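You operate a simulated robot arm through the tools that you are given. There is no shell and no other tool. Be economical: measure what you need, move in short steps, check, and stop when the job is done.

The job below is to be done with a simulated robot arm. You get a single attempt, and the scene is never put back.

## Task
Set the controls near the top of the large grey steel plate. At the end: the lever of the turning plate is set to move; the small brush with the green back is on the flat steel plate; the sliding stop of the flat vice is set to 90 mm; the lever of the flat vice is set to hold; whatever was shut is shut again. Leave all else as you found it, and nothing knocked over.

The check looks at the end state, three seconds after you hand in, the way a careful person would. Anything else that was tipped, shoved, dropped, spilled or broken makes it a failure.

## Robot
A 6-joint arm with a two-finger parallel gripper, fixed in place. Base frame: the origin is at the foot of the arm, x ahead of it, y to its left, z up; the work surface is at about z = 0. Readings come in cm, degrees, newtons and seconds.
With the tool pointing down near the work surface it reaches from about 18 to 46 cm from the base axis. Its first joint turns from -70.0 to 70.0 degrees. Payload 1.9 kg.
The tool frame sits at the grasp point between the pads (the TCP): z along the fingers, y along the line on which they close. The tips reach 2.3 cm beyond it. The gripper opens to 9.4 cm. The fingers are 3.8 cm wide and 1 cm thick; the gripper's body (5.4 by 9.6 cm) begins 3.9 cm behind the TCP.
Orientation is told as [roll, pitch, yaw] about the base's x, y, z axes, in that order, counted from this pose: with the fingers straight down and closing along the base's y, the tool's x points along the base's -x, its y along +y and its z along -z.

## Interface
- The arm moves only by the tool arm_command. Its argument "commands" is a list of rows, each a list of 3 entries, a list of its own where there are three numbers: the opening, from 0 (shut) to 1 (fully open), then the shift along the tool's x, y, z in cm, then the turn, a rotation vector about the tool's x, y, z in degrees. In form: [[hand, [x, y, z], [wx, wy, wz]], ...]. A call has 1 to 12 rows; each row is the pose to reach, as a shift and turn from the pose commanded when the call began, along the tool's axes at that moment. Rows are played at 5 a second. More than 5 cm and 8.6 degrees between two rows, or a gripper value outside its range, and nothing of the call is played. Where a pose cannot be reached the arm comes as near as it can. A force on the tool above 40 N (or 10 N above the force at the start of the call, whichever is more), or a blocked arm, ends the call early, and 0.2 s more pass. The fingers move at their own pace (about 10.8 cm/s each) and stop on an object; they squeeze with about 26 N. The grip force told is the motor's: it shows also when the fingers shut on nothing. Time passes only in rows, and 0.2 s behind the last, so rows that repeat a pose let the fingers close. The reply holds the time, the measured pose of the TCP, the force on the tool along the base axes, the opening and the grip force, in the units named above and with some noise.
- Cameras (640 x 400 px; columns grow to the right, rows downward): "scene" is fixed at [5.31, 31.1, 42.32]; the picture's right is [-0.79, -0.61, 0.00], its down [-0.36, 0.46, -0.81] and it looks along [0.50, -0.64, -0.58] (base axes); focal length 214 px, centre (320, 200). "wrist" rides on the gripper at [8.7, 1.6, -7.4] in the tool frame; the picture's right is [-0.18, 0.98, 0.00], its down [-0.58, -0.11, -0.81] and it looks along [-0.79, -0.15, 0.59] (tool axes); focal length 243 px, centre (320, 200). There is no depth. A picture from a camera that has moved, and an enlarged one, comes with that camera's place and axes in the base frame and with its lens.
- snapshot(camera): a new picture of that camera. The clock stands still meanwhile.
- inspect(camera, box): a new picture of the part [left, top, right, bottom] of that camera's present view, enlarged. The clock stands still meanwhile.
- job_done(): hands the job in; it is judged then, once.

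Work in short steps. Places have to be worked out from the pictures, the camera data and where the tool is seen: move nearer, look again, correct. Check each grasp and each placing, and mend what went wrong. You have 120 turns and 76 pictures in all, those below and enlarged ones among them. Open the gripper and draw the arm clear of the work before you hand the job in, unless the task says otherwise; then end with one line.

The tools are called after "Call:" as a command line: name --argument value ..., lists and objects as JSON in quotes. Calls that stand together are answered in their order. arm_command: Moves the arm, as the interface text tells. Its arguments: {"type":"object","properties":{"commands":{"type":"array","items":{"type":"array"}}},"required":["commands"]} The other tools are called the same way: snapshot (camera) takes a picture; inspect (camera, box) takes an enlarged picture of a part of a camera's view; job_done () hands the job in.

At the start:

```text
time: 0.0
position: [31.59, 8.48, 34.63]
ee_rot: [0.1, -0.1, -0.1]
ft_force: [-0.7, -1.0, -0.4]
gripper_width: 9.41
grasp_force: 0.0
```

scene: 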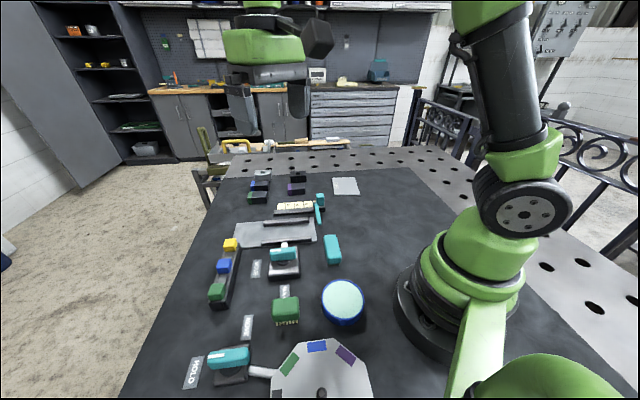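
wrist: 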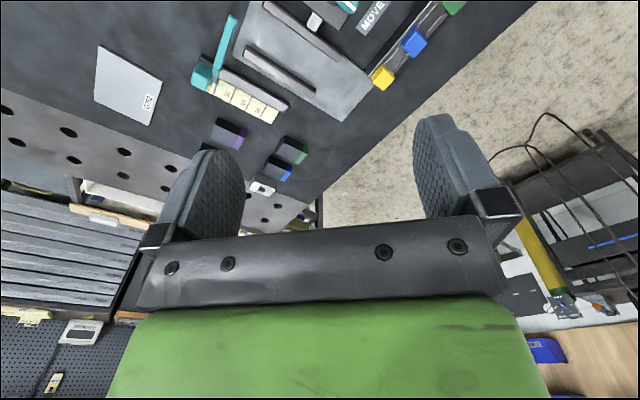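

I'll look closely at the work area first: the scene view shows levers, sliders, a turning plate, and a green brush.

Call:
inspect --camera "scene" --box '[170, 280, 390, 400]'

Call:
inspect --camera "scene" --box '[200, 165, 370, 275]'

Call:
inspect --camera "scene" --box '[190, 220, 310, 335]'

```text
2.91 times, centred on (280, 340) of scene
camera zoom: at [5.31, 31.1, 42.32], right [-0.79, -0.61, 0.0], down [-0.36, 0.46, -0.81], along [0.5, -0.64, -0.58], focal length 624 px, centre (436, -207)
```

zoom: 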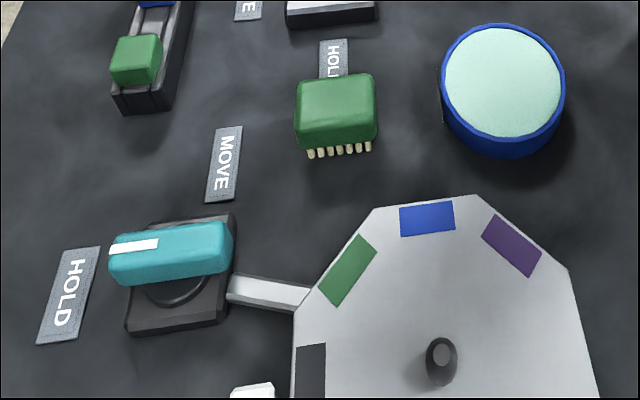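

```text
3.64 times, centred on (285, 220) of scene
camera zoom: at [5.31, 31.1, 42.32], right [-0.79, -0.61, 0.0], down [-0.36, 0.46, -0.81], along [0.5, -0.64, -0.58], focal length 780 px, centre (447, 127)
```

zoom: 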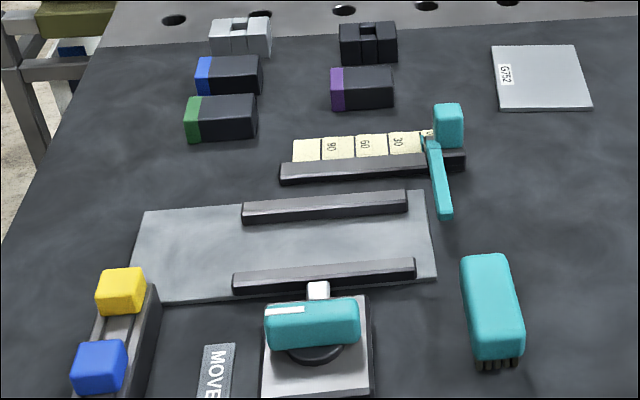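

```text
3.48 times, centred on (250, 278) of scene
camera zoom: at [5.31, 31.1, 42.32], right [-0.79, -0.61, 0.0], down [-0.36, 0.46, -0.81], along [0.5, -0.64, -0.58], focal length 746 px, centre (564, -70)
```

zoom: 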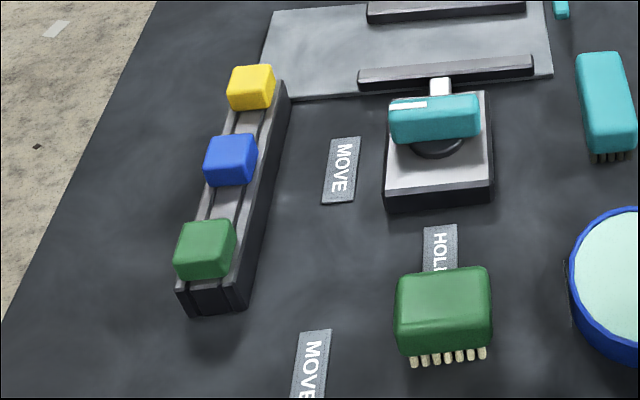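

The wrist camera already sees the ruler and vice, so I enlarge that.

Call:
inspect --camera "wrist" --box '[170, 0, 330, 130]'

Call:
inspect --camera "wrist" --box '[80, 0, 480, 250]'

```text
3.08 times, centred on (250, 65) of wrist
camera zoom: at [22.87, 10.09, 42.07], right [0.19, 0.98, 0.0], down [0.58, -0.11, 0.81], along [0.79, -0.15, -0.59], focal length 746 px, centre (535, 615)
```

zoom: 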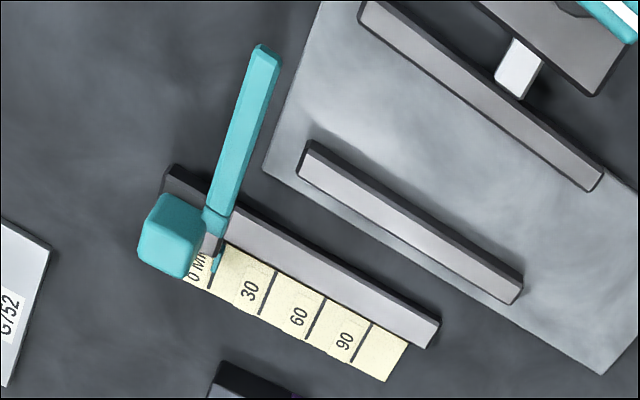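

```text
1.60 times, centred on (280, 125) of wrist
camera zoom: at [22.87, 10.09, 42.07], right [0.19, 0.98, 0.0], down [0.58, -0.11, 0.81], along [0.79, -0.15, -0.59], focal length 388 px, centre (384, 320)
```

zoom: 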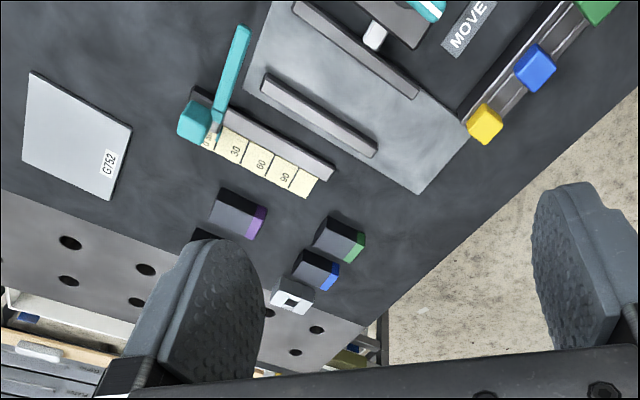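

The ruler has lines at 0/30/60/90; I judge the stop's pointer to be at 0, with the 90 line about 9 cm further along. I'll come nearer to see the knob well.

Call:
arm_command --commands '[[1, [0.6, -2.25, 2.77], [0, 0, 0]], [1, [1.2, -4.5, 5.53], [0, 0, 0]], [1, [1.8, -6.75, 8.3], [0, 0, 0]], [1, [2.4, -9, 11.07], [0, 0, 0]], [1, [3, -11.25, 13.83], [0, 0, 0]], [1, [3.6, -13.5, 16.6], [0, 0, 0]], [1, [3.6, -13.5, 16.6], [0, 0, 0]]]'

Call:
snapshot --camera "wrist"

```text
time: 1.6
position: [27.9, -5.15, 17.88]
ee_rot: [0.1, -0.2, -0.1]
ft_force: [0.4, 0.4, 0.2]
gripper_width: 9.43
grasp_force: 0.0
```

```text
68 pictures are left
camera wrist: at [19.24, -3.59, 25.34], right [0.19, 0.98, 0.0], down [0.58, -0.11, 0.81], along [0.79, -0.15, -0.59], focal length 243 px, centre (320, 200)
```

wrist: 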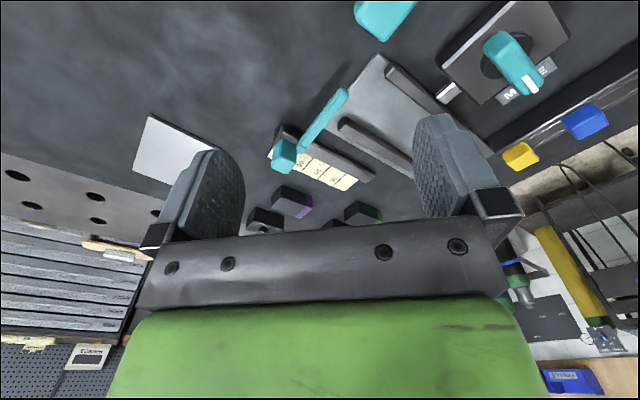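

Call:
inspect --camera "wrist" --box '[240, 70, 400, 200]'

Call:
inspect --camera "scene" --box '[270, 180, 340, 235]'

```text
3.08 times, centred on (320, 135) of wrist
camera zoom: at [19.24, -3.59, 25.34], right [0.19, 0.98, 0.0], down [0.58, -0.11, 0.81], along [0.79, -0.15, -0.59], focal length 746 px, centre (320, 400)
```

zoom: 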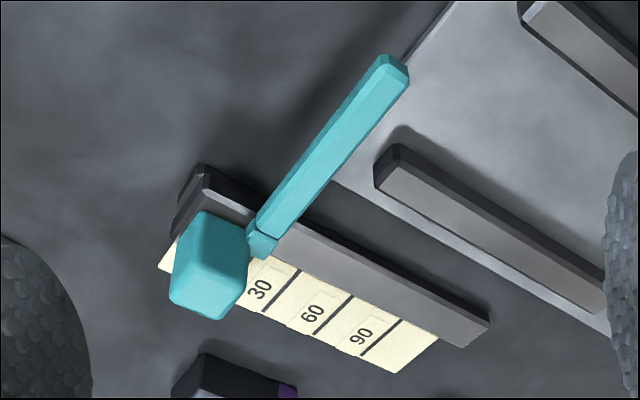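

```text
7.27 times, centred on (305, 208) of scene
camera zoom: at [5.31, 31.09, 42.32], right [-0.79, -0.61, 0.0], down [-0.36, 0.46, -0.81], along [0.5, -0.64, -0.58], focal length 1560 px, centre (429, 146)
```

zoom: 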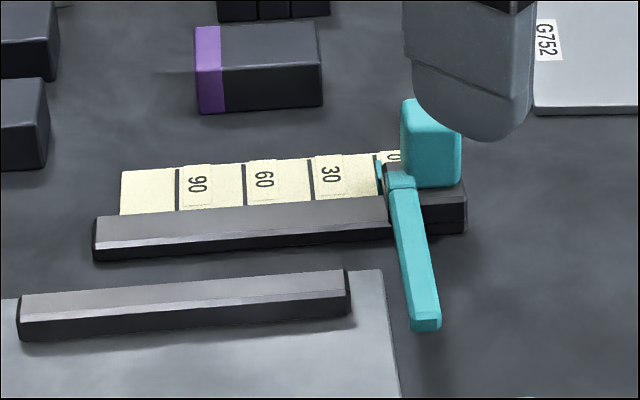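

I triangulate the knob at about (38.9, -11.9, 3.3), with the rail running along roughly (0.69, 0.73). I go above it with the fingers closing along the rail.

Call:
arm_command --commands '[[0.6, [-1.8, -1.1, 1], [0, 0, 7.2]], [0.6, [-3.6, -2.2, 2], [0, 0, 14.4]], [0.6, [-5.5, -3.4, 3], [0, 0, 21.6]], [0.6, [-7.3, -4.5, 4], [0, 0, 28.8]], [0.6, [-9.2, -5.6, 5], [0, 0, 36]], [0.6, [-11, -6.8, 5.9], [0, 0, 43.2]], [0.6, [-11, -6.8, 5.9], [0, 0, 43.2]]]'

Call:
snapshot --camera "wrist"

Call:
inspect --camera "scene" --box '[240, 130, 380, 240]'

```text
time: 3.2
position: [38.92, -11.93, 12.08]
ee_rot: [0.1, 0.1, -43.3]
ft_force: [0.4, 0.2, -0.9]
gripper_width: 5.61
grasp_force: 0.1
```

```text
65 pictures are left
camera wrist: at [33.73, -4.81, 19.58], right [0.81, 0.59, 0.0], down [0.35, -0.48, 0.81], along [0.47, -0.65, -0.59], focal length 243 px, centre (320, 200)
```

wrist: 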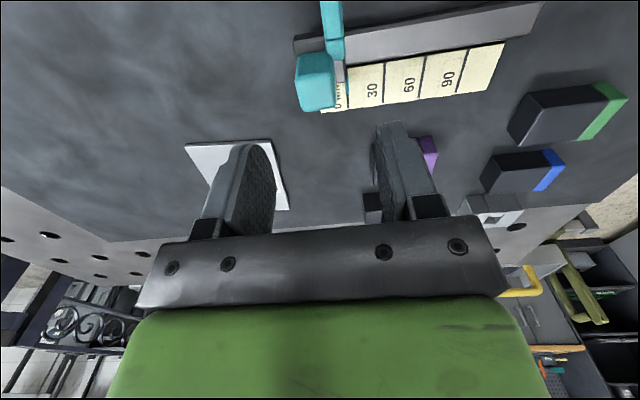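

```text
3.64 times, centred on (310, 185) of scene
camera zoom: at [5.31, 31.1, 42.32], right [-0.79, -0.61, 0.0], down [-0.36, 0.46, -0.81], along [0.5, -0.64, -0.58], focal length 780 px, centre (356, 254)
```

zoom: 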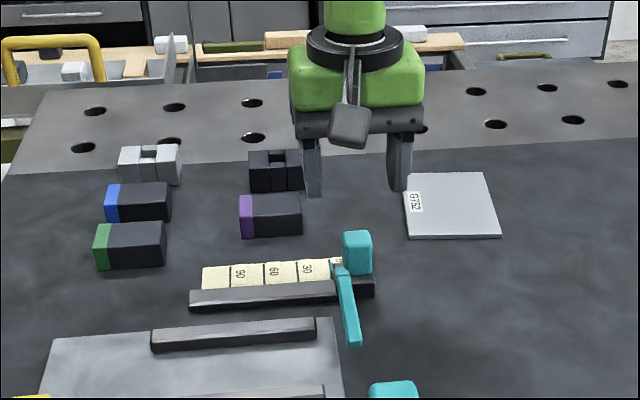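

Wrist and scene agree on the knob at about (38.7, -11.9). I correct the yaw to the rail by 2.5° and go down with the tips at about z = 3.3.

Call:
arm_command --commands '[[0.6, [0, 0, 3], [0, 0, 2.5]], [0.6, [0, 0, 5], [0, 0, 2.5]], [0.6, [0, 0, 6.5], [0, 0, 2.5]], [0.6, [0, 0, 6.5], [0, 0, 2.5]]]'

Call:
inspect --camera "scene" --box '[270, 170, 360, 240]'

Call:
snapshot --camera "wrist"

```text
time: 4.2
position: [39.01, -11.87, 5.6]
ee_rot: [0.1, 0.0, -45.8]
ft_force: [-0.4, 0.7, -0.6]
gripper_width: 5.64
grasp_force: 0.0
```

```text
5.71 times, centred on (315, 205) of scene
camera zoom: at [5.31, 31.1, 42.32], right [-0.79, -0.61, 0.0], down [-0.36, 0.46, -0.81], along [0.5, -0.64, -0.58], focal length 1226 px, centre (349, 171)
```

zoom: 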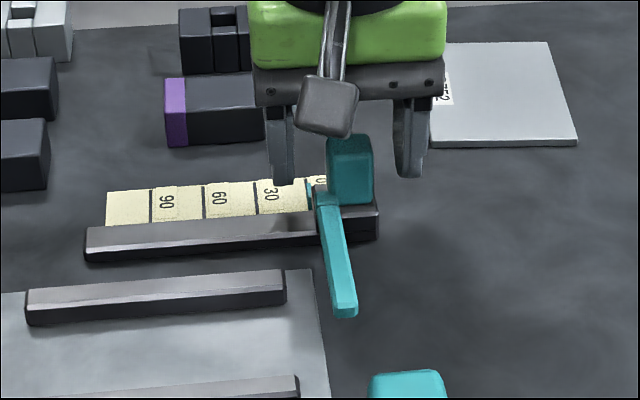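

```text
62 pictures are left
camera wrist: at [34.08, -4.53, 13.07], right [0.83, 0.55, 0.0], down [0.33, -0.49, 0.81], along [0.45, -0.67, -0.59], focal length 243 px, centre (320, 200)
```

wrist: 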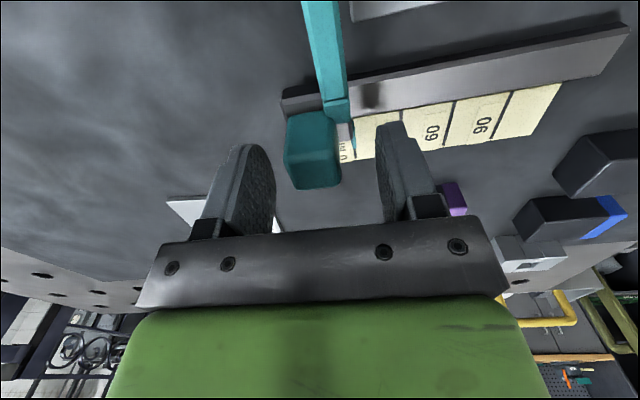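

The knob sits centred between the fingers, so I close on it.

Call:
arm_command --commands '[[0.1, [0, 0, 0.3], [0, 0, 0]], [0.1, [0, 0, 0.3], [0, 0, 0]], [0.1, [0, 0, 0.3], [0, 0, 0]]]'

Call:
inspect --camera "wrist" --box '[200, 40, 600, 250]'

```text
time: 5.0
position: [39.04, -11.8, 5.36]
ee_rot: [0.1, 0.0, -45.7]
ft_force: [-10.3, 1.8, 26.8]
gripper_width: 2.41
grasp_force: 45.0
```

```text
1.60 times, centred on (400, 145) of wrist
camera zoom: at [34.13, -4.49, 12.83], right [0.83, 0.55, 0.0], down [0.33, -0.49, 0.81], along [0.45, -0.67, -0.59], focal length 388 px, centre (192, 288)
```

zoom: 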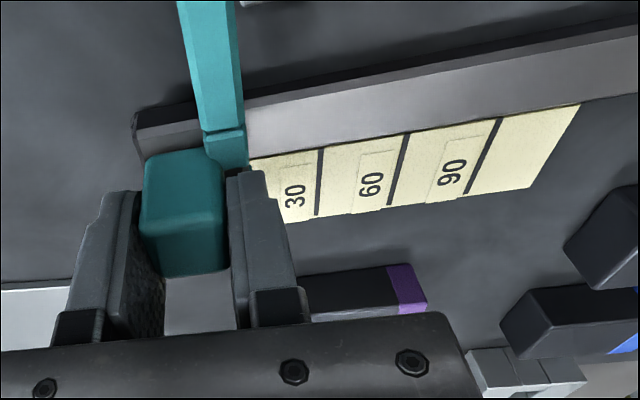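

The knob is held (2.4 cm), with some upward force from a tip touching. I ease up 0.2 cm and slide 3 cm along the rail.

Call:
arm_command --commands '[[0.1, [0, 0, -0.2], [0, 0, 0]], [0.1, [0, 0.6, -0.2], [0, 0, 0]], [0.1, [0, 1.2, -0.2], [0, 0, 0]], [0.1, [0, 1.8, -0.2], [0, 0, 0]], [0.1, [0, 2.4, -0.2], [0, 0, 0]], [0.1, [0, 3, -0.2], [0, 0, 0]], [0.1, [0, 3, -0.2], [0, 0, 0]]]'

Call:
inspect --camera "wrist" --box '[200, 40, 600, 250]'

```text
time: 6.6
position: [41.08, -9.63, 5.45]
ee_rot: [0.0, 0.1, -45.8]
ft_force: [0.4, -11.2, -21.2]
gripper_width: 2.4
grasp_force: 44.7
```

```text
1.60 times, centred on (400, 145) of wrist
camera zoom: at [36.19, -2.41, 12.93], right [0.83, 0.55, 0.0], down [0.33, -0.49, 0.8], along [0.45, -0.67, -0.59], focal length 388 px, centre (192, 288)
```

zoom: 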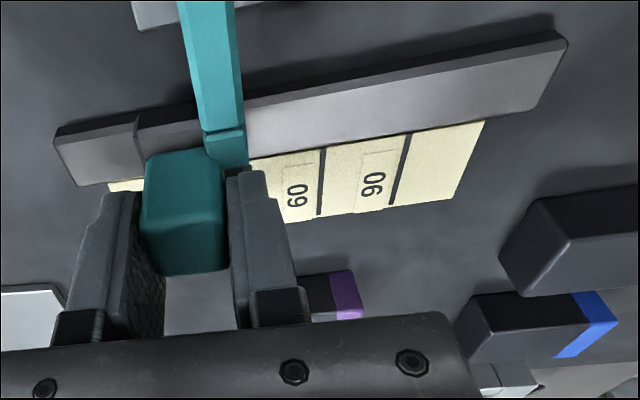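

It moved exactly 3 cm (now at 30). The rail is about 2° off my slide line, so I add a small tool-x correction and continue 3 cm.

Call:
arm_command --commands '[[0.1, [0.1, 0.6, 0.1], [0, 0, 0]], [0.1, [0.13, 1.2, 0.1], [0, 0, 0]], [0.1, [0.16, 1.8, 0.1], [0, 0, 0]], [0.1, [0.19, 2.4, 0.1], [0, 0, 0]], [0.1, [0.22, 3, 0.1], [0, 0, 0]], [0.1, [0.24, 3, 0.1], [0, 0, 0]]]'

```text
time: 8.0
position: [43.08, -7.61, 5.46]
ee_rot: [0.1, -0.2, -45.7]
ft_force: [16.4, -25.4, 2.6]
gripper_width: 2.38
grasp_force: 44.9
```

The lateral force shows I corrected the wrong way, so I take that back while sliding the last stretch, then check the pointer.

Call:
arm_command --commands '[[0.1, [-0.3, 0, 0], [0, 0, 0]], [0.1, [-0.32, 0.6, 0], [0, 0, 0]], [0.1, [-0.34, 1.2, 0], [0, 0, 0]], [0.1, [-0.36, 1.8, 0], [0, 0, 0]], [0.1, [-0.38, 2.4, 0], [0, 0, 0]], [0.1, [-0.4, 3, 0], [0, 0, 0]], [0.1, [-0.4, 3, 0], [0, 0, 0]]]'

Call:
inspect --camera "wrist" --box '[200, 40, 600, 250]'

Call:
inspect --camera "scene" --box '[260, 180, 340, 240]'

```text
time: 9.6
position: [45.35, -5.49, 5.33]
ee_rot: [-0.1, 0.4, -46.0]
ft_force: [-21.9, 13.3, 5.4]
gripper_width: 2.42
grasp_force: 45.4
```

```text
1.60 times, centred on (400, 145) of wrist
camera zoom: at [40.51, 1.71, 12.81], right [0.83, 0.55, 0.0], down [0.33, -0.5, 0.8], along [0.44, -0.67, -0.6], focal length 388 px, centre (192, 288)
```

zoom: 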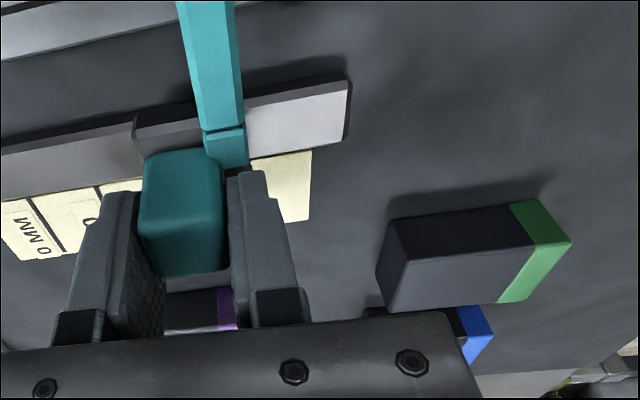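

```text
6.67 times, centred on (300, 210) of scene
camera zoom: at [5.31, 31.09, 42.32], right [-0.79, -0.61, 0.0], down [-0.36, 0.46, -0.81], along [0.5, -0.64, -0.58], focal length 1430 px, centre (453, 133)
```

zoom: 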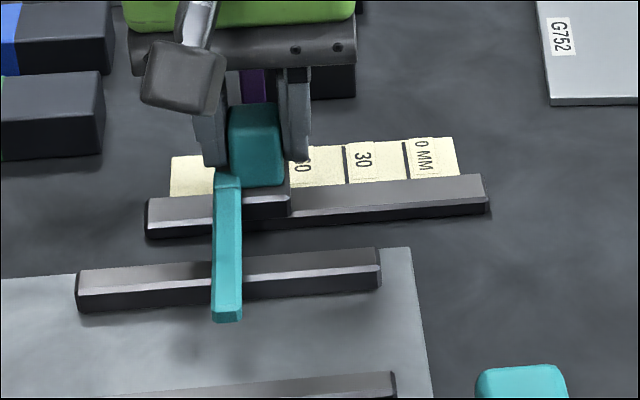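

Travel so far is about 8.9 cm. I open a little, raise, and read the pointer.

Call:
arm_command --commands '[[0.1, [0.2, 0, 0], [0, 0, 0]], [0.45, [0.2, 0, 0], [0, 0, 0]], [0.45, [0.2, 0, 0], [0, 0, 0]], [0.45, [0.2, 0, -3], [0, 0, 0]], [0.45, [0.2, 0, -6], [0, 0, 0]], [0.45, [1, 0, -9], [0, 0, 0]], [0.45, [4, 0, -12], [0, 0, 0]], [0.45, [4, 0, -12], [0, 0, 0]]]'

Call:
inspect --camera "scene" --box '[265, 185, 325, 230]'

Call:
snapshot --camera "wrist"

```text
time: 11.4
position: [42.51, -2.78, 17.45]
ee_rot: [0.1, -0.1, -45.7]
ft_force: [0.0, 0.3, 0.7]
gripper_width: 4.23
grasp_force: 0.0
```

```text
8.89 times, centred on (295, 208) of scene
camera zoom: at [5.31, 31.1, 42.32], right [-0.79, -0.61, 0.0], down [-0.36, 0.46, -0.81], along [0.5, -0.64, -0.58], focal length 1906 px, centre (542, 133)
```

zoom: 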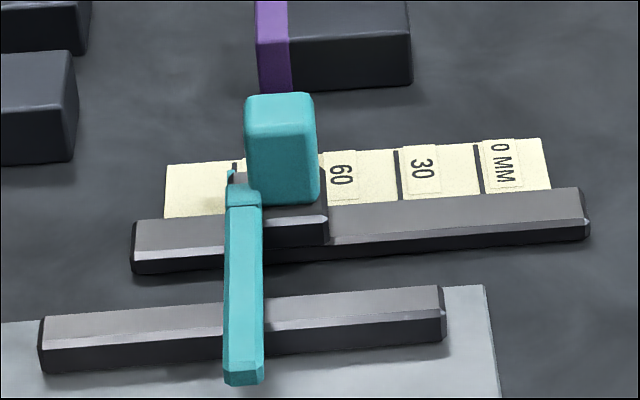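

```text
56 pictures are left
camera wrist: at [37.75, 4.51, 24.87], right [0.83, 0.55, 0.0], down [0.33, -0.49, 0.81], along [0.45, -0.67, -0.59], focal length 243 px, centre (320, 200)
```

wrist: 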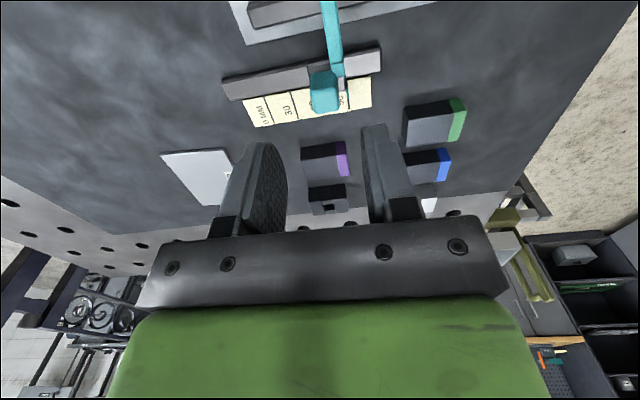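

Call:
inspect --camera "wrist" --box '[290, 60, 390, 122]'

```text
6.40 times, centred on (340, 91) of wrist
camera zoom: at [37.75, 4.51, 24.87], right [0.83, 0.55, 0.0], down [0.33, -0.49, 0.81], along [0.45, -0.67, -0.59], focal length 1553 px, centre (192, 898)
```

zoom: 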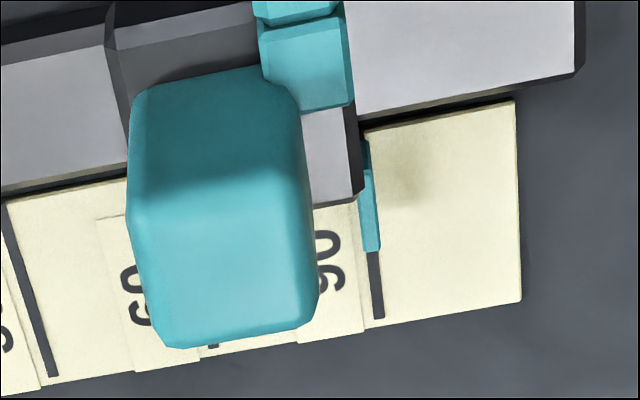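

The pointer lies exactly on the 90 line. Now I move to look at the green brush and vice lever, turning the yaw back to 0.

Call:
arm_command --commands '[[1, [4, -0.2, -0.5], [0, 0, -6.5]], [1, [8, -0.4, -1], [0, 0, -13]], [1, [12, -0.7, -1.5], [0, 0, -19.5]], [1, [16, -0.9, -2], [0, 0, -26]], [1, [20, -1.1, -2.5], [0, 0, -32.5]], [1, [24, -1.4, -3], [0, 0, -39]], [1, [27.8, -1.6, -3.5], [0, 0, -45.7]], [1, [27.8, -1.6, -3.5], [0, 0, -45.7]]]'

Call:
snapshot --camera "wrist"

Call:
inspect --camera "scene" --box '[240, 220, 340, 340]'

```text
time: 13.2
position: [22.11, 16.11, 20.83]
ee_rot: [0.1, 0.0, 0.0]
ft_force: [0.0, -0.3, -0.1]
gripper_width: 9.42
grasp_force: 0.1
```

```text
54 pictures are left
camera wrist: at [13.52, 17.78, 28.3], right [0.18, 0.98, 0.0], down [0.58, -0.11, 0.81], along [0.79, -0.15, -0.59], focal length 243 px, centre (320, 200)
```

wrist: 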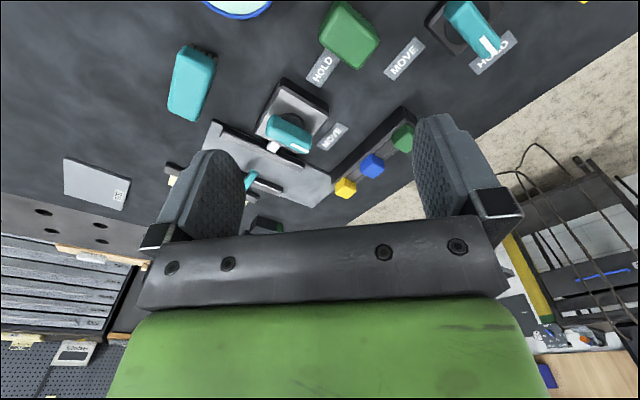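

```text
3.33 times, centred on (290, 280) of scene
camera zoom: at [5.31, 31.1, 42.32], right [-0.79, -0.61, 0.0], down [-0.36, 0.46, -0.81], along [0.5, -0.64, -0.58], focal length 715 px, centre (420, -67)
```

zoom: 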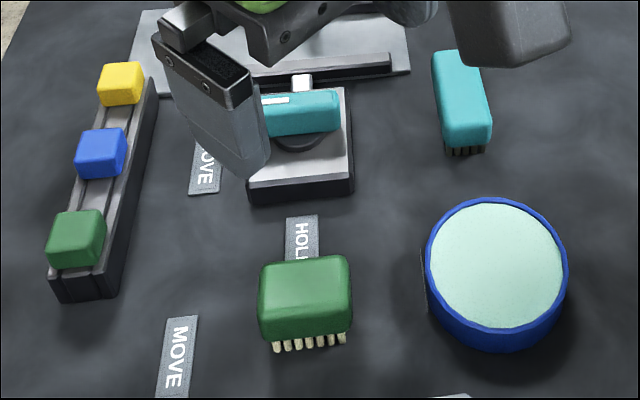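

Call:
inspect --camera "wrist" --box '[230, 0, 530, 190]'

```text
2.11 times, centred on (380, 95) of wrist
camera zoom: at [13.52, 17.78, 28.3], right [0.18, 0.98, 0.0], down [0.58, -0.11, 0.81], along [0.79, -0.15, -0.59], focal length 511 px, centre (194, 421)
```

zoom: 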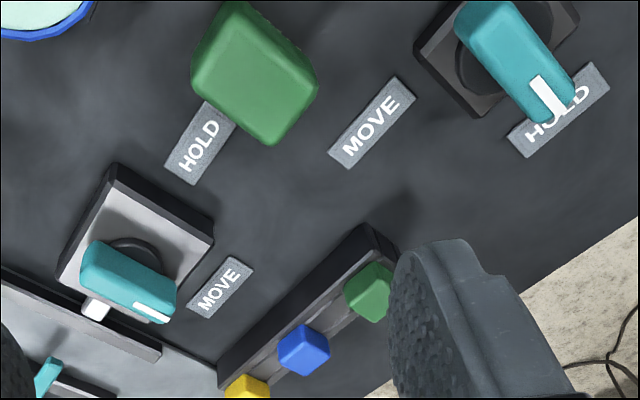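

I place the brush's back at about (22.9, 18.7), z ≈ 3.5, its long axis 43.5° from x. I turn the gripper to close across its short side and stop above it to check.

Call:
arm_command --commands '[[0.75, [-0.1, 0.4, 2], [0, 0, -7.3]], [0.75, [-0.3, 0.9, 4], [0, 0, -14.5]], [0.75, [-0.4, 1.3, 6], [0, 0, -21.8]], [0.75, [-0.5, 1.8, 8], [0, 0, -29]], [0.75, [-0.7, 2.2, 10], [0, 0, -36.3]], [0.75, [-0.8, 2.64, 11.8], [0, 0, -43.5]], [0.75, [-0.8, 2.64, 11.8], [0, 0, -43.5]]]'

Call:
snapshot --camera "wrist"

Call:
inspect --camera "scene" --box '[220, 240, 360, 350]'

```text
time: 14.8
position: [22.89, 18.7, 9.21]
ee_rot: [0.0, -0.1, 43.5]
ft_force: [-0.7, -0.7, 0.2]
gripper_width: 7.04
grasp_force: 0.0
```

```text
51 pictures are left
camera wrist: at [15.59, 13.83, 16.61], right [-0.54, 0.84, 0.0], down [0.5, 0.32, 0.81], along [0.68, 0.44, -0.59], focal length 243 px, centre (320, 200)
```

wrist: 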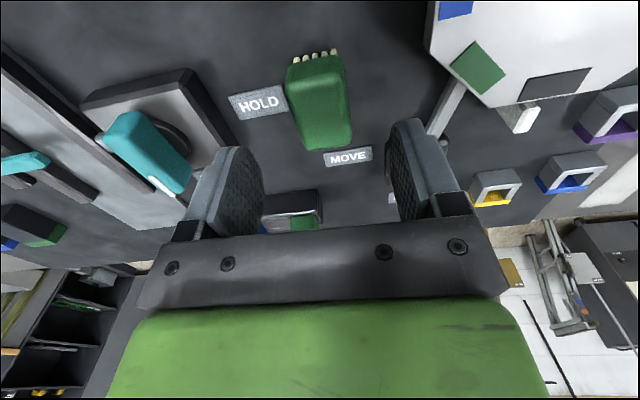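

```text
3.64 times, centred on (290, 295) of scene
camera zoom: at [5.31, 31.1, 42.32], right [-0.79, -0.61, 0.0], down [-0.36, 0.46, -0.81], along [0.5, -0.64, -0.58], focal length 780 px, centre (429, -146)
```

zoom: 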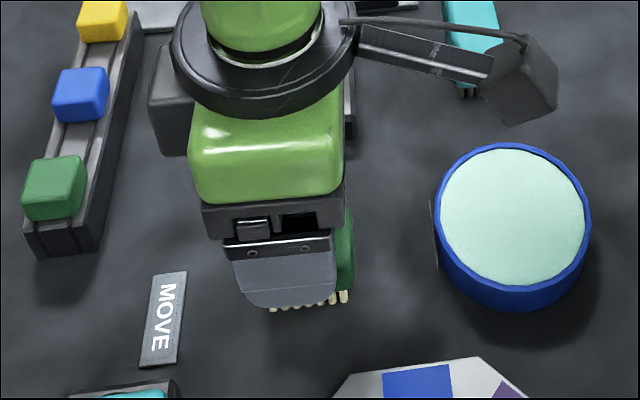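

The brush is centred between the fingers. I go down to z ≈ 3.3 and close.

Call:
arm_command --commands '[[0.75, [0, 0, 3], [0, 0, 0]], [0.75, [0, 0, 5], [0, 0, 0]], [0.75, [0, 0, 5.9], [0, 0, 0]], [0.1, [0, 0, 5.9], [0, 0, 0]], [0.1, [0, 0, 5.9], [0, 0, 0]], [0.1, [0, 0, 5.9], [0, 0, 0]]]'

Call:
snapshot --camera "wrist"

```text
time: 16.2
position: [22.92, 18.59, 3.17]
ee_rot: [0.1, -0.2, 43.3]
ft_force: [0.7, 1.0, 0.4]
gripper_width: 3.33
grasp_force: 26.3
```

```text
49 pictures are left
camera wrist: at [15.57, 13.82, 10.64], right [-0.54, 0.84, 0.0], down [0.5, 0.32, 0.81], along [0.68, 0.44, -0.59], focal length 243 px, centre (320, 200)
```

wrist: 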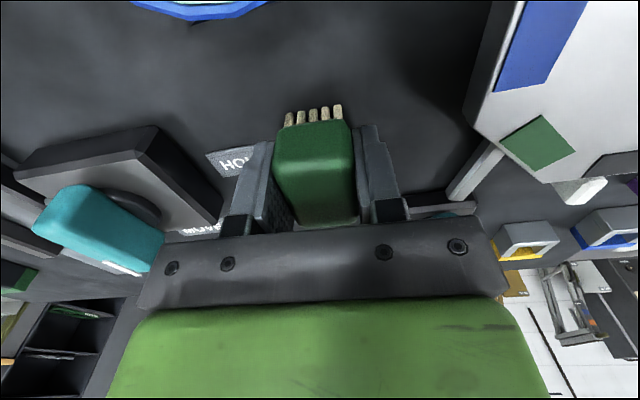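

The brush is held (3.3 cm). I lift it, then check.

Call:
arm_command --commands '[[0.1, [0, 0, -2], [0, 0, 0]], [0.1, [0, 0, -6], [0, 0, 0]], [0.1, [0, 0, -10], [0, 0, 0]], [0.1, [0, 0, -13], [0, 0, 0]]]'

Call:
arm_command --commands '[[0.1, [1.8, -3.9, 0], [0, 0, 0.7]], [0.1, [3.6, -7.8, 0], [0, 0, 1.4]], [0.1, [5.4, -11.7, 0], [0, 0, 2.1]], [0.1, [7.2, -15.5, 0], [0, 0, 2.8]], [0.1, [8.9, -19.4, 0], [0, 0, 3.5]], [0.1, [10.7, -23.2, 0], [0, 0, 4.2]], [0.1, [12.5, -27, 0], [0, 0, 5]], [0.1, [14.3, -31, 0], [0, 0, 5.7]], [0.1, [16, -34.8, 0], [0, 0, 6.4]], [0.1, [17.8, -38.6, 0], [0, 0, 7]], [0.1, [19.5, -42.3, 0], [0, 0, 7.3]], [0.1, [19.5, -42.3, 0], [0, 0, 7.3]]]'

Call:
snapshot --camera "wrist"

Call:
snapshot --camera "scene"

```text
time: 17.2
position: [22.93, 18.56, 16.33]
ee_rot: [0.0, -0.1, 43.4]
ft_force: [0.8, 0.1, -0.7]
gripper_width: 3.33
grasp_force: 25.7
```

```text
time: 19.8
position: [37.69, -25.59, 16.26]
ee_rot: [0.1, 0.0, 36.0]
ft_force: [-0.7, 0.1, -1.0]
gripper_width: 3.34
grasp_force: 26.1
```

```text
48 pictures are left
camera wrist: at [29.79, -29.46, 23.65], right [-0.43, 0.9, 0.0], down [0.53, 0.25, 0.81], along [0.73, 0.35, -0.59], focal length 243 px, centre (320, 200)
```

wrist: 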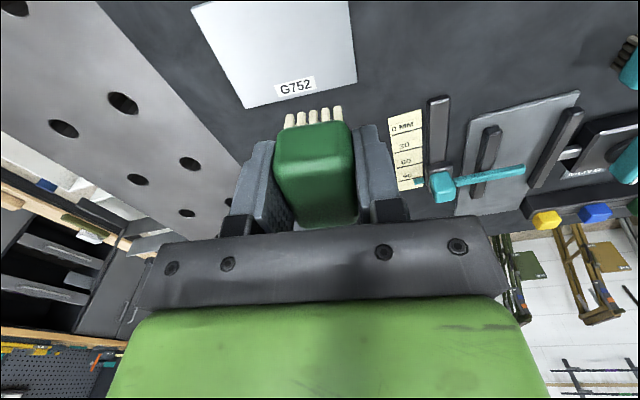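

```text
47 pictures are left
```

scene: 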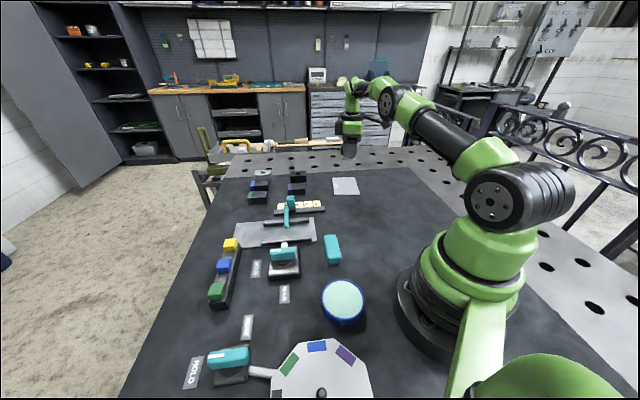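

The plate corners come out at about (39.5,-20.7), (32.3,-26), (47,-30), (40,-35.5), so the brush is over it, near the reachable edge. I descend carefully.

Call:
arm_command --commands '[[0.1, [0, -0.3, 4], [0, 0, 0]], [0.1, [0, -0.3, 8], [0, 0, 0]], [0.1, [0, -0.3, 11], [0, 0, 0]], [0.1, [0, -0.3, 12], [0, 0, 0]], [0.1, [0, -0.3, 12], [0, 0, 0]]]'

Call:
inspect --camera "scene" --box '[300, 140, 400, 210]'

```text
time: 21.0
position: [37.82, -25.79, 4.25]
ee_rot: [0.0, -0.1, 36.1]
ft_force: [0.1, -0.1, 0.0]
gripper_width: 3.33
grasp_force: 25.7
```

```text
5.71 times, centred on (350, 175) of scene
camera zoom: at [5.31, 31.1, 42.32], right [-0.79, -0.61, 0.0], down [-0.36, 0.46, -0.81], along [0.5, -0.64, -0.58], focal length 1226 px, centre (149, 343)
```

zoom: 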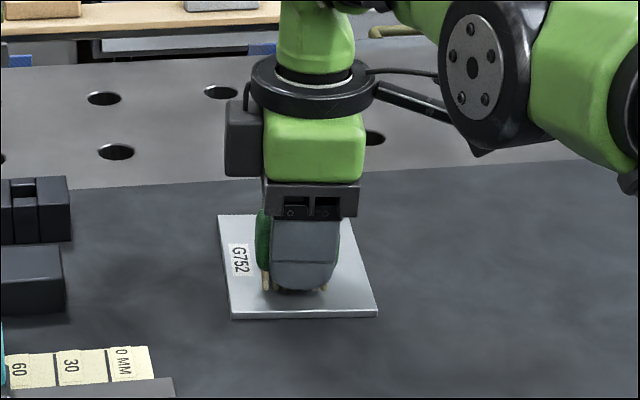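

The brush is over the plate with margin all round. I lower in small steps until contact.

Call:
arm_command --commands '[[0.1, [0, 0, 0.2], [0, 0, 0]], [0.1, [0, 0, 0.4], [0, 0, 0]], [0.1, [0, 0, 0.5], [0, 0, 0]], [0.1, [0, 0, 0.5], [0, 0, 0]]]'

```text
time: 22.0
position: [37.86, -25.67, 3.87]
ee_rot: [-0.1, -0.3, 36.0]
ft_force: [-0.9, -0.8, 3.3]
gripper_width: 3.33
grasp_force: 26.7
```

Light contact (3 N at z 3.87). I release slowly by partly opening, then rise.

Call:
arm_command --commands '[[0.45, [0, 0, 0], [0, 0, 0]], [0.6, [0, 0, 0], [0, 0, 0]], [0.6, [0, 0, 0], [0, 0, 0]], [0.6, [0, 0, -2], [0, 0, 0]], [0.6, [0, 0, -5], [0, 0, 0]], [0.6, [0, 0, -9], [0, 0, 0]], [0.6, [0, 0, -13], [0, 0, 0]]]'

Call:
inspect --camera "scene" --box '[300, 140, 400, 210]'

```text
time: 23.6
position: [37.87, -25.69, 16.61]
ee_rot: [0.2, -0.1, 36.1]
ft_force: [0.0, 0.8, -0.3]
gripper_width: 5.62
grasp_force: 0.0
```

```text
5.71 times, centred on (350, 175) of scene
camera zoom: at [5.31, 31.1, 42.32], right [-0.79, -0.61, 0.0], down [-0.36, 0.46, -0.81], along [0.5, -0.64, -0.58], focal length 1226 px, centre (149, 343)
```

zoom: 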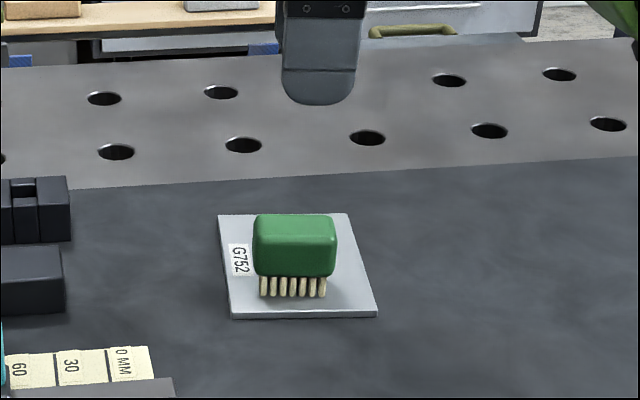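

The brush stands on its bristles on the plate. Now I go above the vice lever, near (32.3, 10.7), closing line across the handle.

Call:
arm_command --commands '[[0.6, [-2.1, 4.1, 0], [0, 0, -1]], [0.6, [-4.2, 8.2, 0], [0, 0, -2]], [0.6, [-6.3, 12.3, 0], [0, 0, -3]], [0.6, [-8.5, 16.4, 0.3], [0, 0, -4]], [0.6, [-10.6, 20.4, 0.6], [0, 0, -5]], [0.6, [-12.7, 24.5, 1], [0, 0, -6]], [0.6, [-14.8, 28.6, 1.8], [0, 0, -7]], [0.6, [-16.9, 32.7, 2.6], [0, 0, -7]], [0.6, [-16.9, 32.7, 2.6], [0, 0, -7]]]'

Call:
snapshot --camera "wrist"

Call:
inspect --camera "scene" --box '[220, 200, 340, 320]'

```text
time: 25.6
position: [38.57, 11.98, 31.53]
ee_rot: [0.9, 2.8, 44.1]
ft_force: [6.3, -5.1, -4.5]
gripper_width: 5.65
grasp_force: 0.0
out of reach, approached as far as the arm can: row 1, 2, 3, 4, 5, 6, 7, 8, 9
stopped in row 9: the force on the tool passed its limit (the readings are from after the stop); the commanded pose is now the measured one
```

```text
44 pictures are left
camera wrist: at [31.67, 7.31, 39.29], right [-0.55, 0.83, 0.01], down [0.53, 0.34, 0.78], along [0.64, 0.43, -0.63], focal length 243 px, centre (320, 200)
```

wrist: 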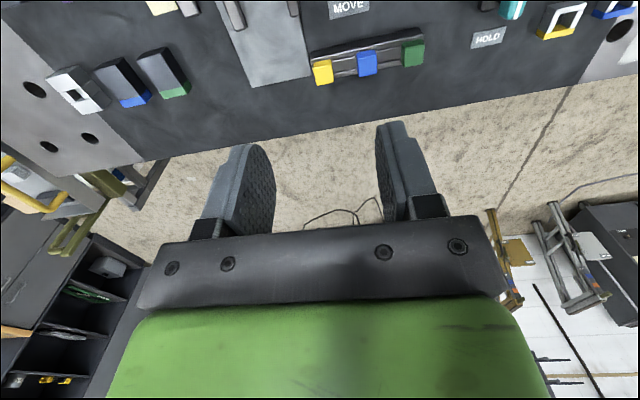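

```text
3.33 times, centred on (280, 260) of scene
camera zoom: at [5.3, 31.1, 42.32], right [-0.79, -0.61, 0.0], down [-0.36, 0.46, -0.81], along [0.5, -0.64, -0.58], focal length 715 px, centre (453, 0)
```

zoom: 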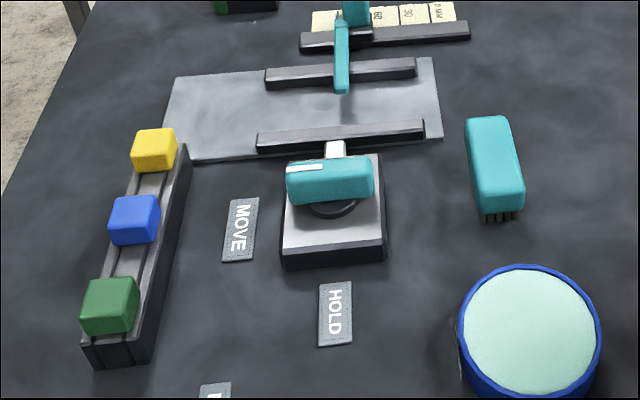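

The arm ended high and off target, at (38.6, 12, 31.5), so I check the whole scene before going on.

Call:
snapshot --camera "scene"

Call:
arm_command --commands '[[0.6, [0, 0, 0], [0, 0, 0]]]'

```text
42 pictures are left
```

scene: 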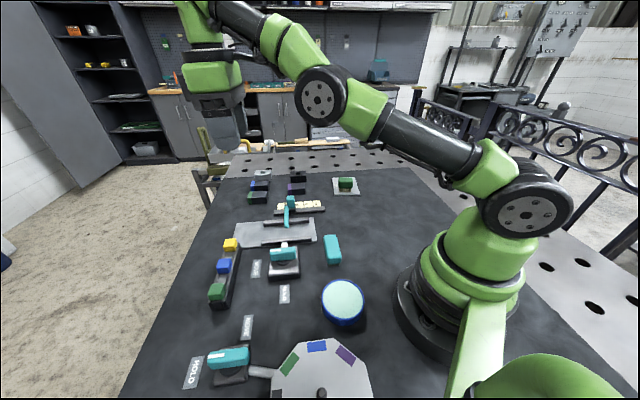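

```text
time: 26.0
position: [38.71, 12.03, 31.43]
ee_rot: [1.0, 2.8, 44.1]
ft_force: [8.8, -9.5, -4.2]
gripper_width: 5.67
grasp_force: 0.0
```

Everything stands as it should. I ease toward the lever in a few steps.

Call:
arm_command --commands '[[0.6, [1.4, 0.9, 2.2], [0, 0, 0]], [0.6, [2.8, 1.8, 4.5], [0, 0, 0]], [0.6, [4.1, 2.6, 6.7], [0, 0, 0]], [0.6, [5.5, 3.5, 9], [0, 0, 0]], [0.6, [5.5, 3.5, 9], [0, 0, 0]]]'

```text
time: 27.2
position: [38.64, 12.08, 31.41]
ee_rot: [1.0, 2.8, 44.0]
ft_force: [15.8, -12.3, -9.9]
gripper_width: 5.63
grasp_force: 0.0
out of reach, approached as far as the arm can: row 1, 2, 3, 4, 5
```

The solver seems stuck at a joint limit; I try turning the yaw back toward 0 in place.

Call:
arm_command --commands '[[0.6, [0, 0, 0], [0, 0, 8]], [0.6, [0, 0, 0], [0, 0, 16]], [0.6, [0, 0, 0], [0, 0, 24]], [0.6, [0, 0, 0], [0, 0, 32]], [0.6, [0, 0, 0], [0, 0, 44]]]'

```text
refused: row 5 steps farther than a row can; nothing moved
```

Row 5 was too large a step; I repeat with smaller turns.

Call:
arm_command --commands '[[0.6, [0, 0, 0], [0, 0, 8]], [0.6, [0, 0, 0], [0, 0, 16]], [0.6, [0, 0, 0], [0, 0, 24]], [0.6, [0, 0, 0], [0, 0, 32]], [0.6, [0, 0, 0], [0, 0, 40]]]'

```text
time: 27.5
position: [38.72, 11.81, 31.38]
ee_rot: [0.4, 2.9, 43.6]
ft_force: [5.9, -4.7, -2.9]
gripper_width: 5.64
grasp_force: 0.1
stopped in row 1: the force on the tool passed its limit (the readings are from after the stop); the commanded pose is now the measured one
```

Something presses on the tool; I look closely at the gripper and the arm.

Call:
inspect --camera "scene" --box '[160, 0, 420, 170]'

Call:
arm_command --commands '[[0.6, [0, 0, -1], [0, 0, 0]], [0.6, [0, 0, -1], [0, 0, 0]]]'

```text
2.35 times, centred on (290, 85) of scene
camera zoom: at [5.31, 31.1, 42.32], right [-0.79, -0.61, 0.0], down [-0.36, 0.46, -0.81], along [0.5, -0.64, -0.58], focal length 505 px, centre (391, 471)
```

zoom: 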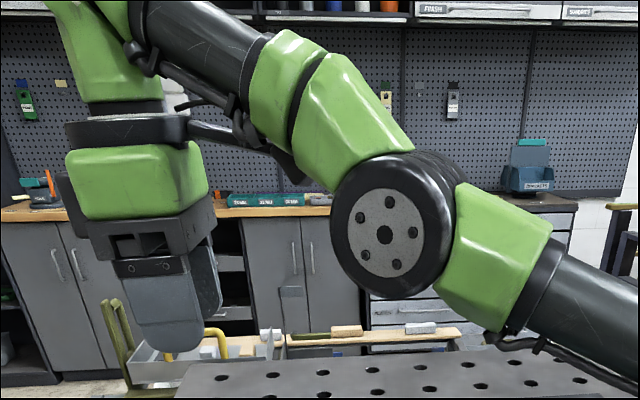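

```text
time: 28.1
position: [38.8, 11.78, 31.48]
ee_rot: [0.3, 2.9, 43.5]
ft_force: [9.2, -8.8, -5.2]
gripper_width: 5.65
grasp_force: 0.1
out of reach, approached as far as the arm can: row 1, 2
```

The elbow has flipped downward and the wrist-camera boom presses on the forearm. I turn the yaw the other way to free it.

Call:
arm_command --commands '[[0.6, [0, 0, 0], [0, 0, -6]], [0.6, [0, 0, 0], [0, 0, -12]], [0.6, [0, 0, 0], [0, 0, -18]], [0.6, [0, 0, 0], [0, 0, -25]], [0.6, [0, 0, 0], [0, 0, -25]]]'

```text
time: 29.3
position: [38.62, 11.8, 31.48]
ee_rot: [1.8, 2.5, 68.5]
ft_force: [-0.5, -0.1, 0.3]
gripper_width: 5.64
grasp_force: 0.0
```

Free now. I stretch the arm radially outward to pass the straight-elbow pose and see what it does.

Call:
arm_command --commands '[[0.6, [-1.2, -1.6, 0], [0, 0, 0]], [0.6, [-2.5, -3.1, 0], [0, 0, 0]], [0.6, [-3.7, -4.7, 0], [0, 0, 0]], [0.6, [-5, -6.2, 0], [0, 0, 0]], [0.6, [-5, -6.2, 0], [0, 0, 0]]]'

Call:
snapshot --camera "scene"

```text
time: 30.5
position: [40.29, 11.69, 28.81]
ee_rot: [1.5, 1.8, 68.1]
ft_force: [-1.1, 0.1, 0.5]
gripper_width: 5.67
grasp_force: 0.0
out of reach, approached as far as the arm can: row 1, 2, 3, 4, 5
```

```text
40 pictures are left
```

scene: 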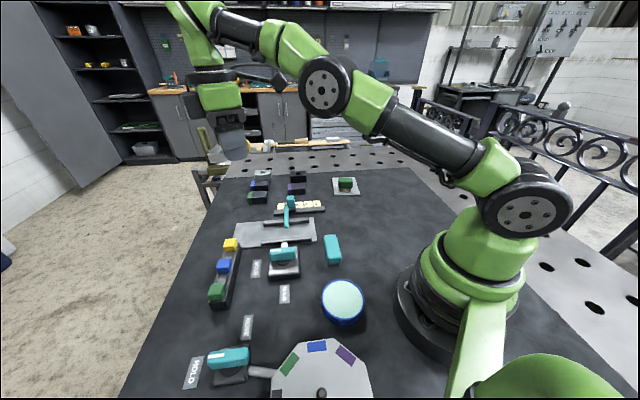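

The arm is now nearly straight. I lower along the boundary and then draw inward, hoping the elbow comes up.

Call:
arm_command --commands '[[0.6, [0, 0, 4], [0, 0, 0]], [0.6, [0, 0, 8], [0, 0, 0]], [0.6, [0, 0, 12], [0, 0, 0]], [0.6, [1.5, 1.9, 13], [0, 0, 0]], [0.6, [3, 3.8, 13], [0, 0, 0]], [0.6, [4.5, 5.7, 13], [0, 0, 0]], [0.6, [6, 7.6, 13], [0, 0, 0]], [0.6, [6, 7.6, 13], [0, 0, 0]]]'

Call:
snapshot --camera "scene"

```text
time: 32.3
position: [30.28, 8.51, 16.64]
ee_rot: [1.5, 2.4, 68.4]
ft_force: [-1.1, 0.2, 0.7]
gripper_width: 5.63
grasp_force: 0.1
```

```text
39 pictures are left
```

scene: 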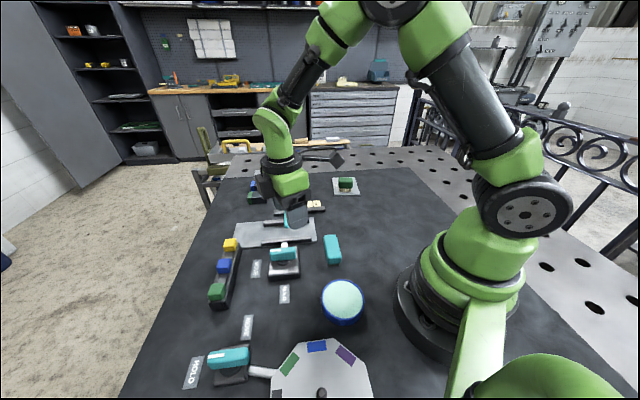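

The elbow is up again. I now correct tilt and yaw to 43° and place the tool above the vice lever.

Call:
arm_command --commands '[[0.6, [0, 0, 0], [1.5, -2.4, 0]], [0.6, [-0.8, -0.4, 0.8], [1.5, -2.4, 7]], [0.6, [-1.5, -0.7, 1.6], [1.4, -2.3, 14]], [0.6, [-2.6, -1.1, 2.6], [1.2, -2.4, 20]], [0.6, [-2.6, -1.1, 2.6], [1.0, -2.6, 25.4]], [0.6, [-2.6, -1.1, 2.6], [1.0, -2.6, 25.4]]]'

Call:
snapshot --camera "wrist"

```text
time: 33.7
position: [32.32, 10.46, 13.85]
ee_rot: [0.1, 0.2, 42.9]
ft_force: [0.2, 0.2, 0.5]
gripper_width: 5.62
grasp_force: 0.0
```

```text
38 pictures are left
camera wrist: at [24.89, 5.74, 21.34], right [-0.53, 0.84, 0.0], down [0.5, 0.32, 0.8], along [0.68, 0.43, -0.59], focal length 243 px, centre (320, 200)
```

wrist: 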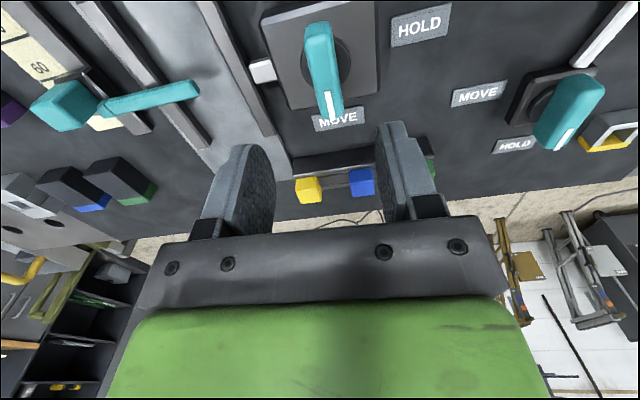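

Call:
inspect --camera "wrist" --box '[240, 0, 460, 140]'

```text
2.86 times, centred on (350, 70) of wrist
camera zoom: at [24.89, 5.74, 21.34], right [-0.53, 0.84, 0.0], down [0.5, 0.32, 0.8], along [0.68, 0.43, -0.59], focal length 693 px, centre (234, 571)
```

zoom: 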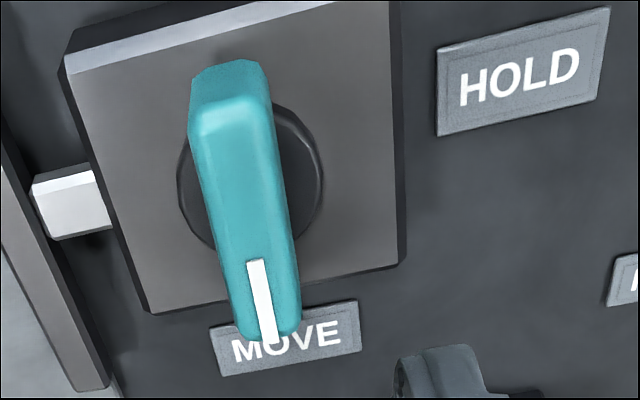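

The pivot is at about (32.3, 10.9), the handle centred on it and pointing to MOVE (43°). HOLD is 90° counter-clockwise. I descend and close across the handle.

Call:
arm_command --commands '[[0.6, [-0.3, 0.3, 4], [0, 0, 0]], [0.6, [-0.3, 0.3, 7.5], [0, 0, 0]], [0.6, [-0.3, 0.3, 9], [0, 0, 0]], [0.05, [-0.3, 0.3, 9], [0, 0, 0]], [0.05, [-0.3, 0.3, 9], [0, 0, 0]], [0.05, [-0.3, 0.3, 9], [0, 0, 0]]]'

Call:
snapshot --camera "wrist"

```text
time: 35.1
position: [32.3, 10.96, 4.81]
ee_rot: [0.1, 0.4, 43.1]
ft_force: [-18.9, 34.2, -4.0]
gripper_width: 2.14
grasp_force: 18.9
```

```text
36 pictures are left
camera wrist: at [24.92, 6.15, 12.3], right [-0.54, 0.84, 0.0], down [0.5, 0.32, 0.8], along [0.68, 0.43, -0.6], focal length 243 px, centre (320, 200)
```

wrist: 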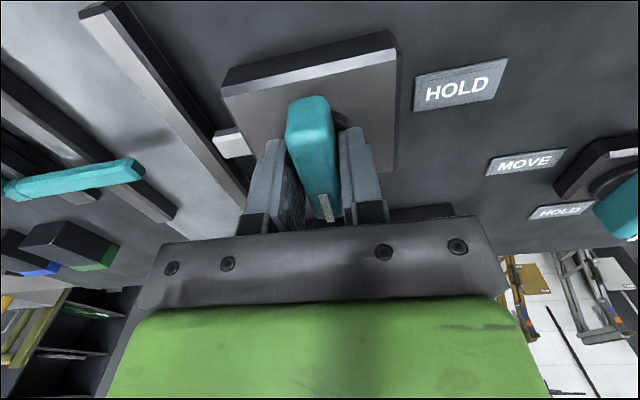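

Held, but the force shows I'm off-centre by a few mm; I shift +0.3 cm along the closing line.

Call:
arm_command --commands '[[0.05, [0, 0.15, 0], [0, 0, 0]], [0.05, [0, 0.3, 0], [0, 0, 0]], [0.05, [0, 0.3, 0], [0, 0, 0]]]'

```text
time: 35.9
position: [32.26, 10.95, 4.83]
ee_rot: [-0.2, 0.0, 43.3]
ft_force: [4.8, 2.1, -17.3]
gripper_width: 1.81
grasp_force: 44.9
```

Balanced now at width 1.8. I start turning counter-clockwise.

Call:
arm_command --commands '[[0.05, [0, 0, 0.1], [0, 0, -5]], [0.05, [0, 0, 0.1], [0, 0, -11]], [0.05, [0, 0, 0.1], [0, 0, -17]], [0.05, [0, 0, 0.1], [0, 0, -23]], [0.05, [0, 0, 0.1], [0, 0, -30]], [0.05, [0, 0, 0.1], [0, 0, -30]]]'

```text
time: 37.3
position: [31.97, 11.02, 4.85]
ee_rot: [0.3, 0.3, 73.1]
ft_force: [-4.8, -0.4, 3.0]
gripper_width: 1.81
grasp_force: 45.0
stopped in row 6: the force on the tool passed its limit (the readings are from after the stop); the commanded pose is now the measured one
```

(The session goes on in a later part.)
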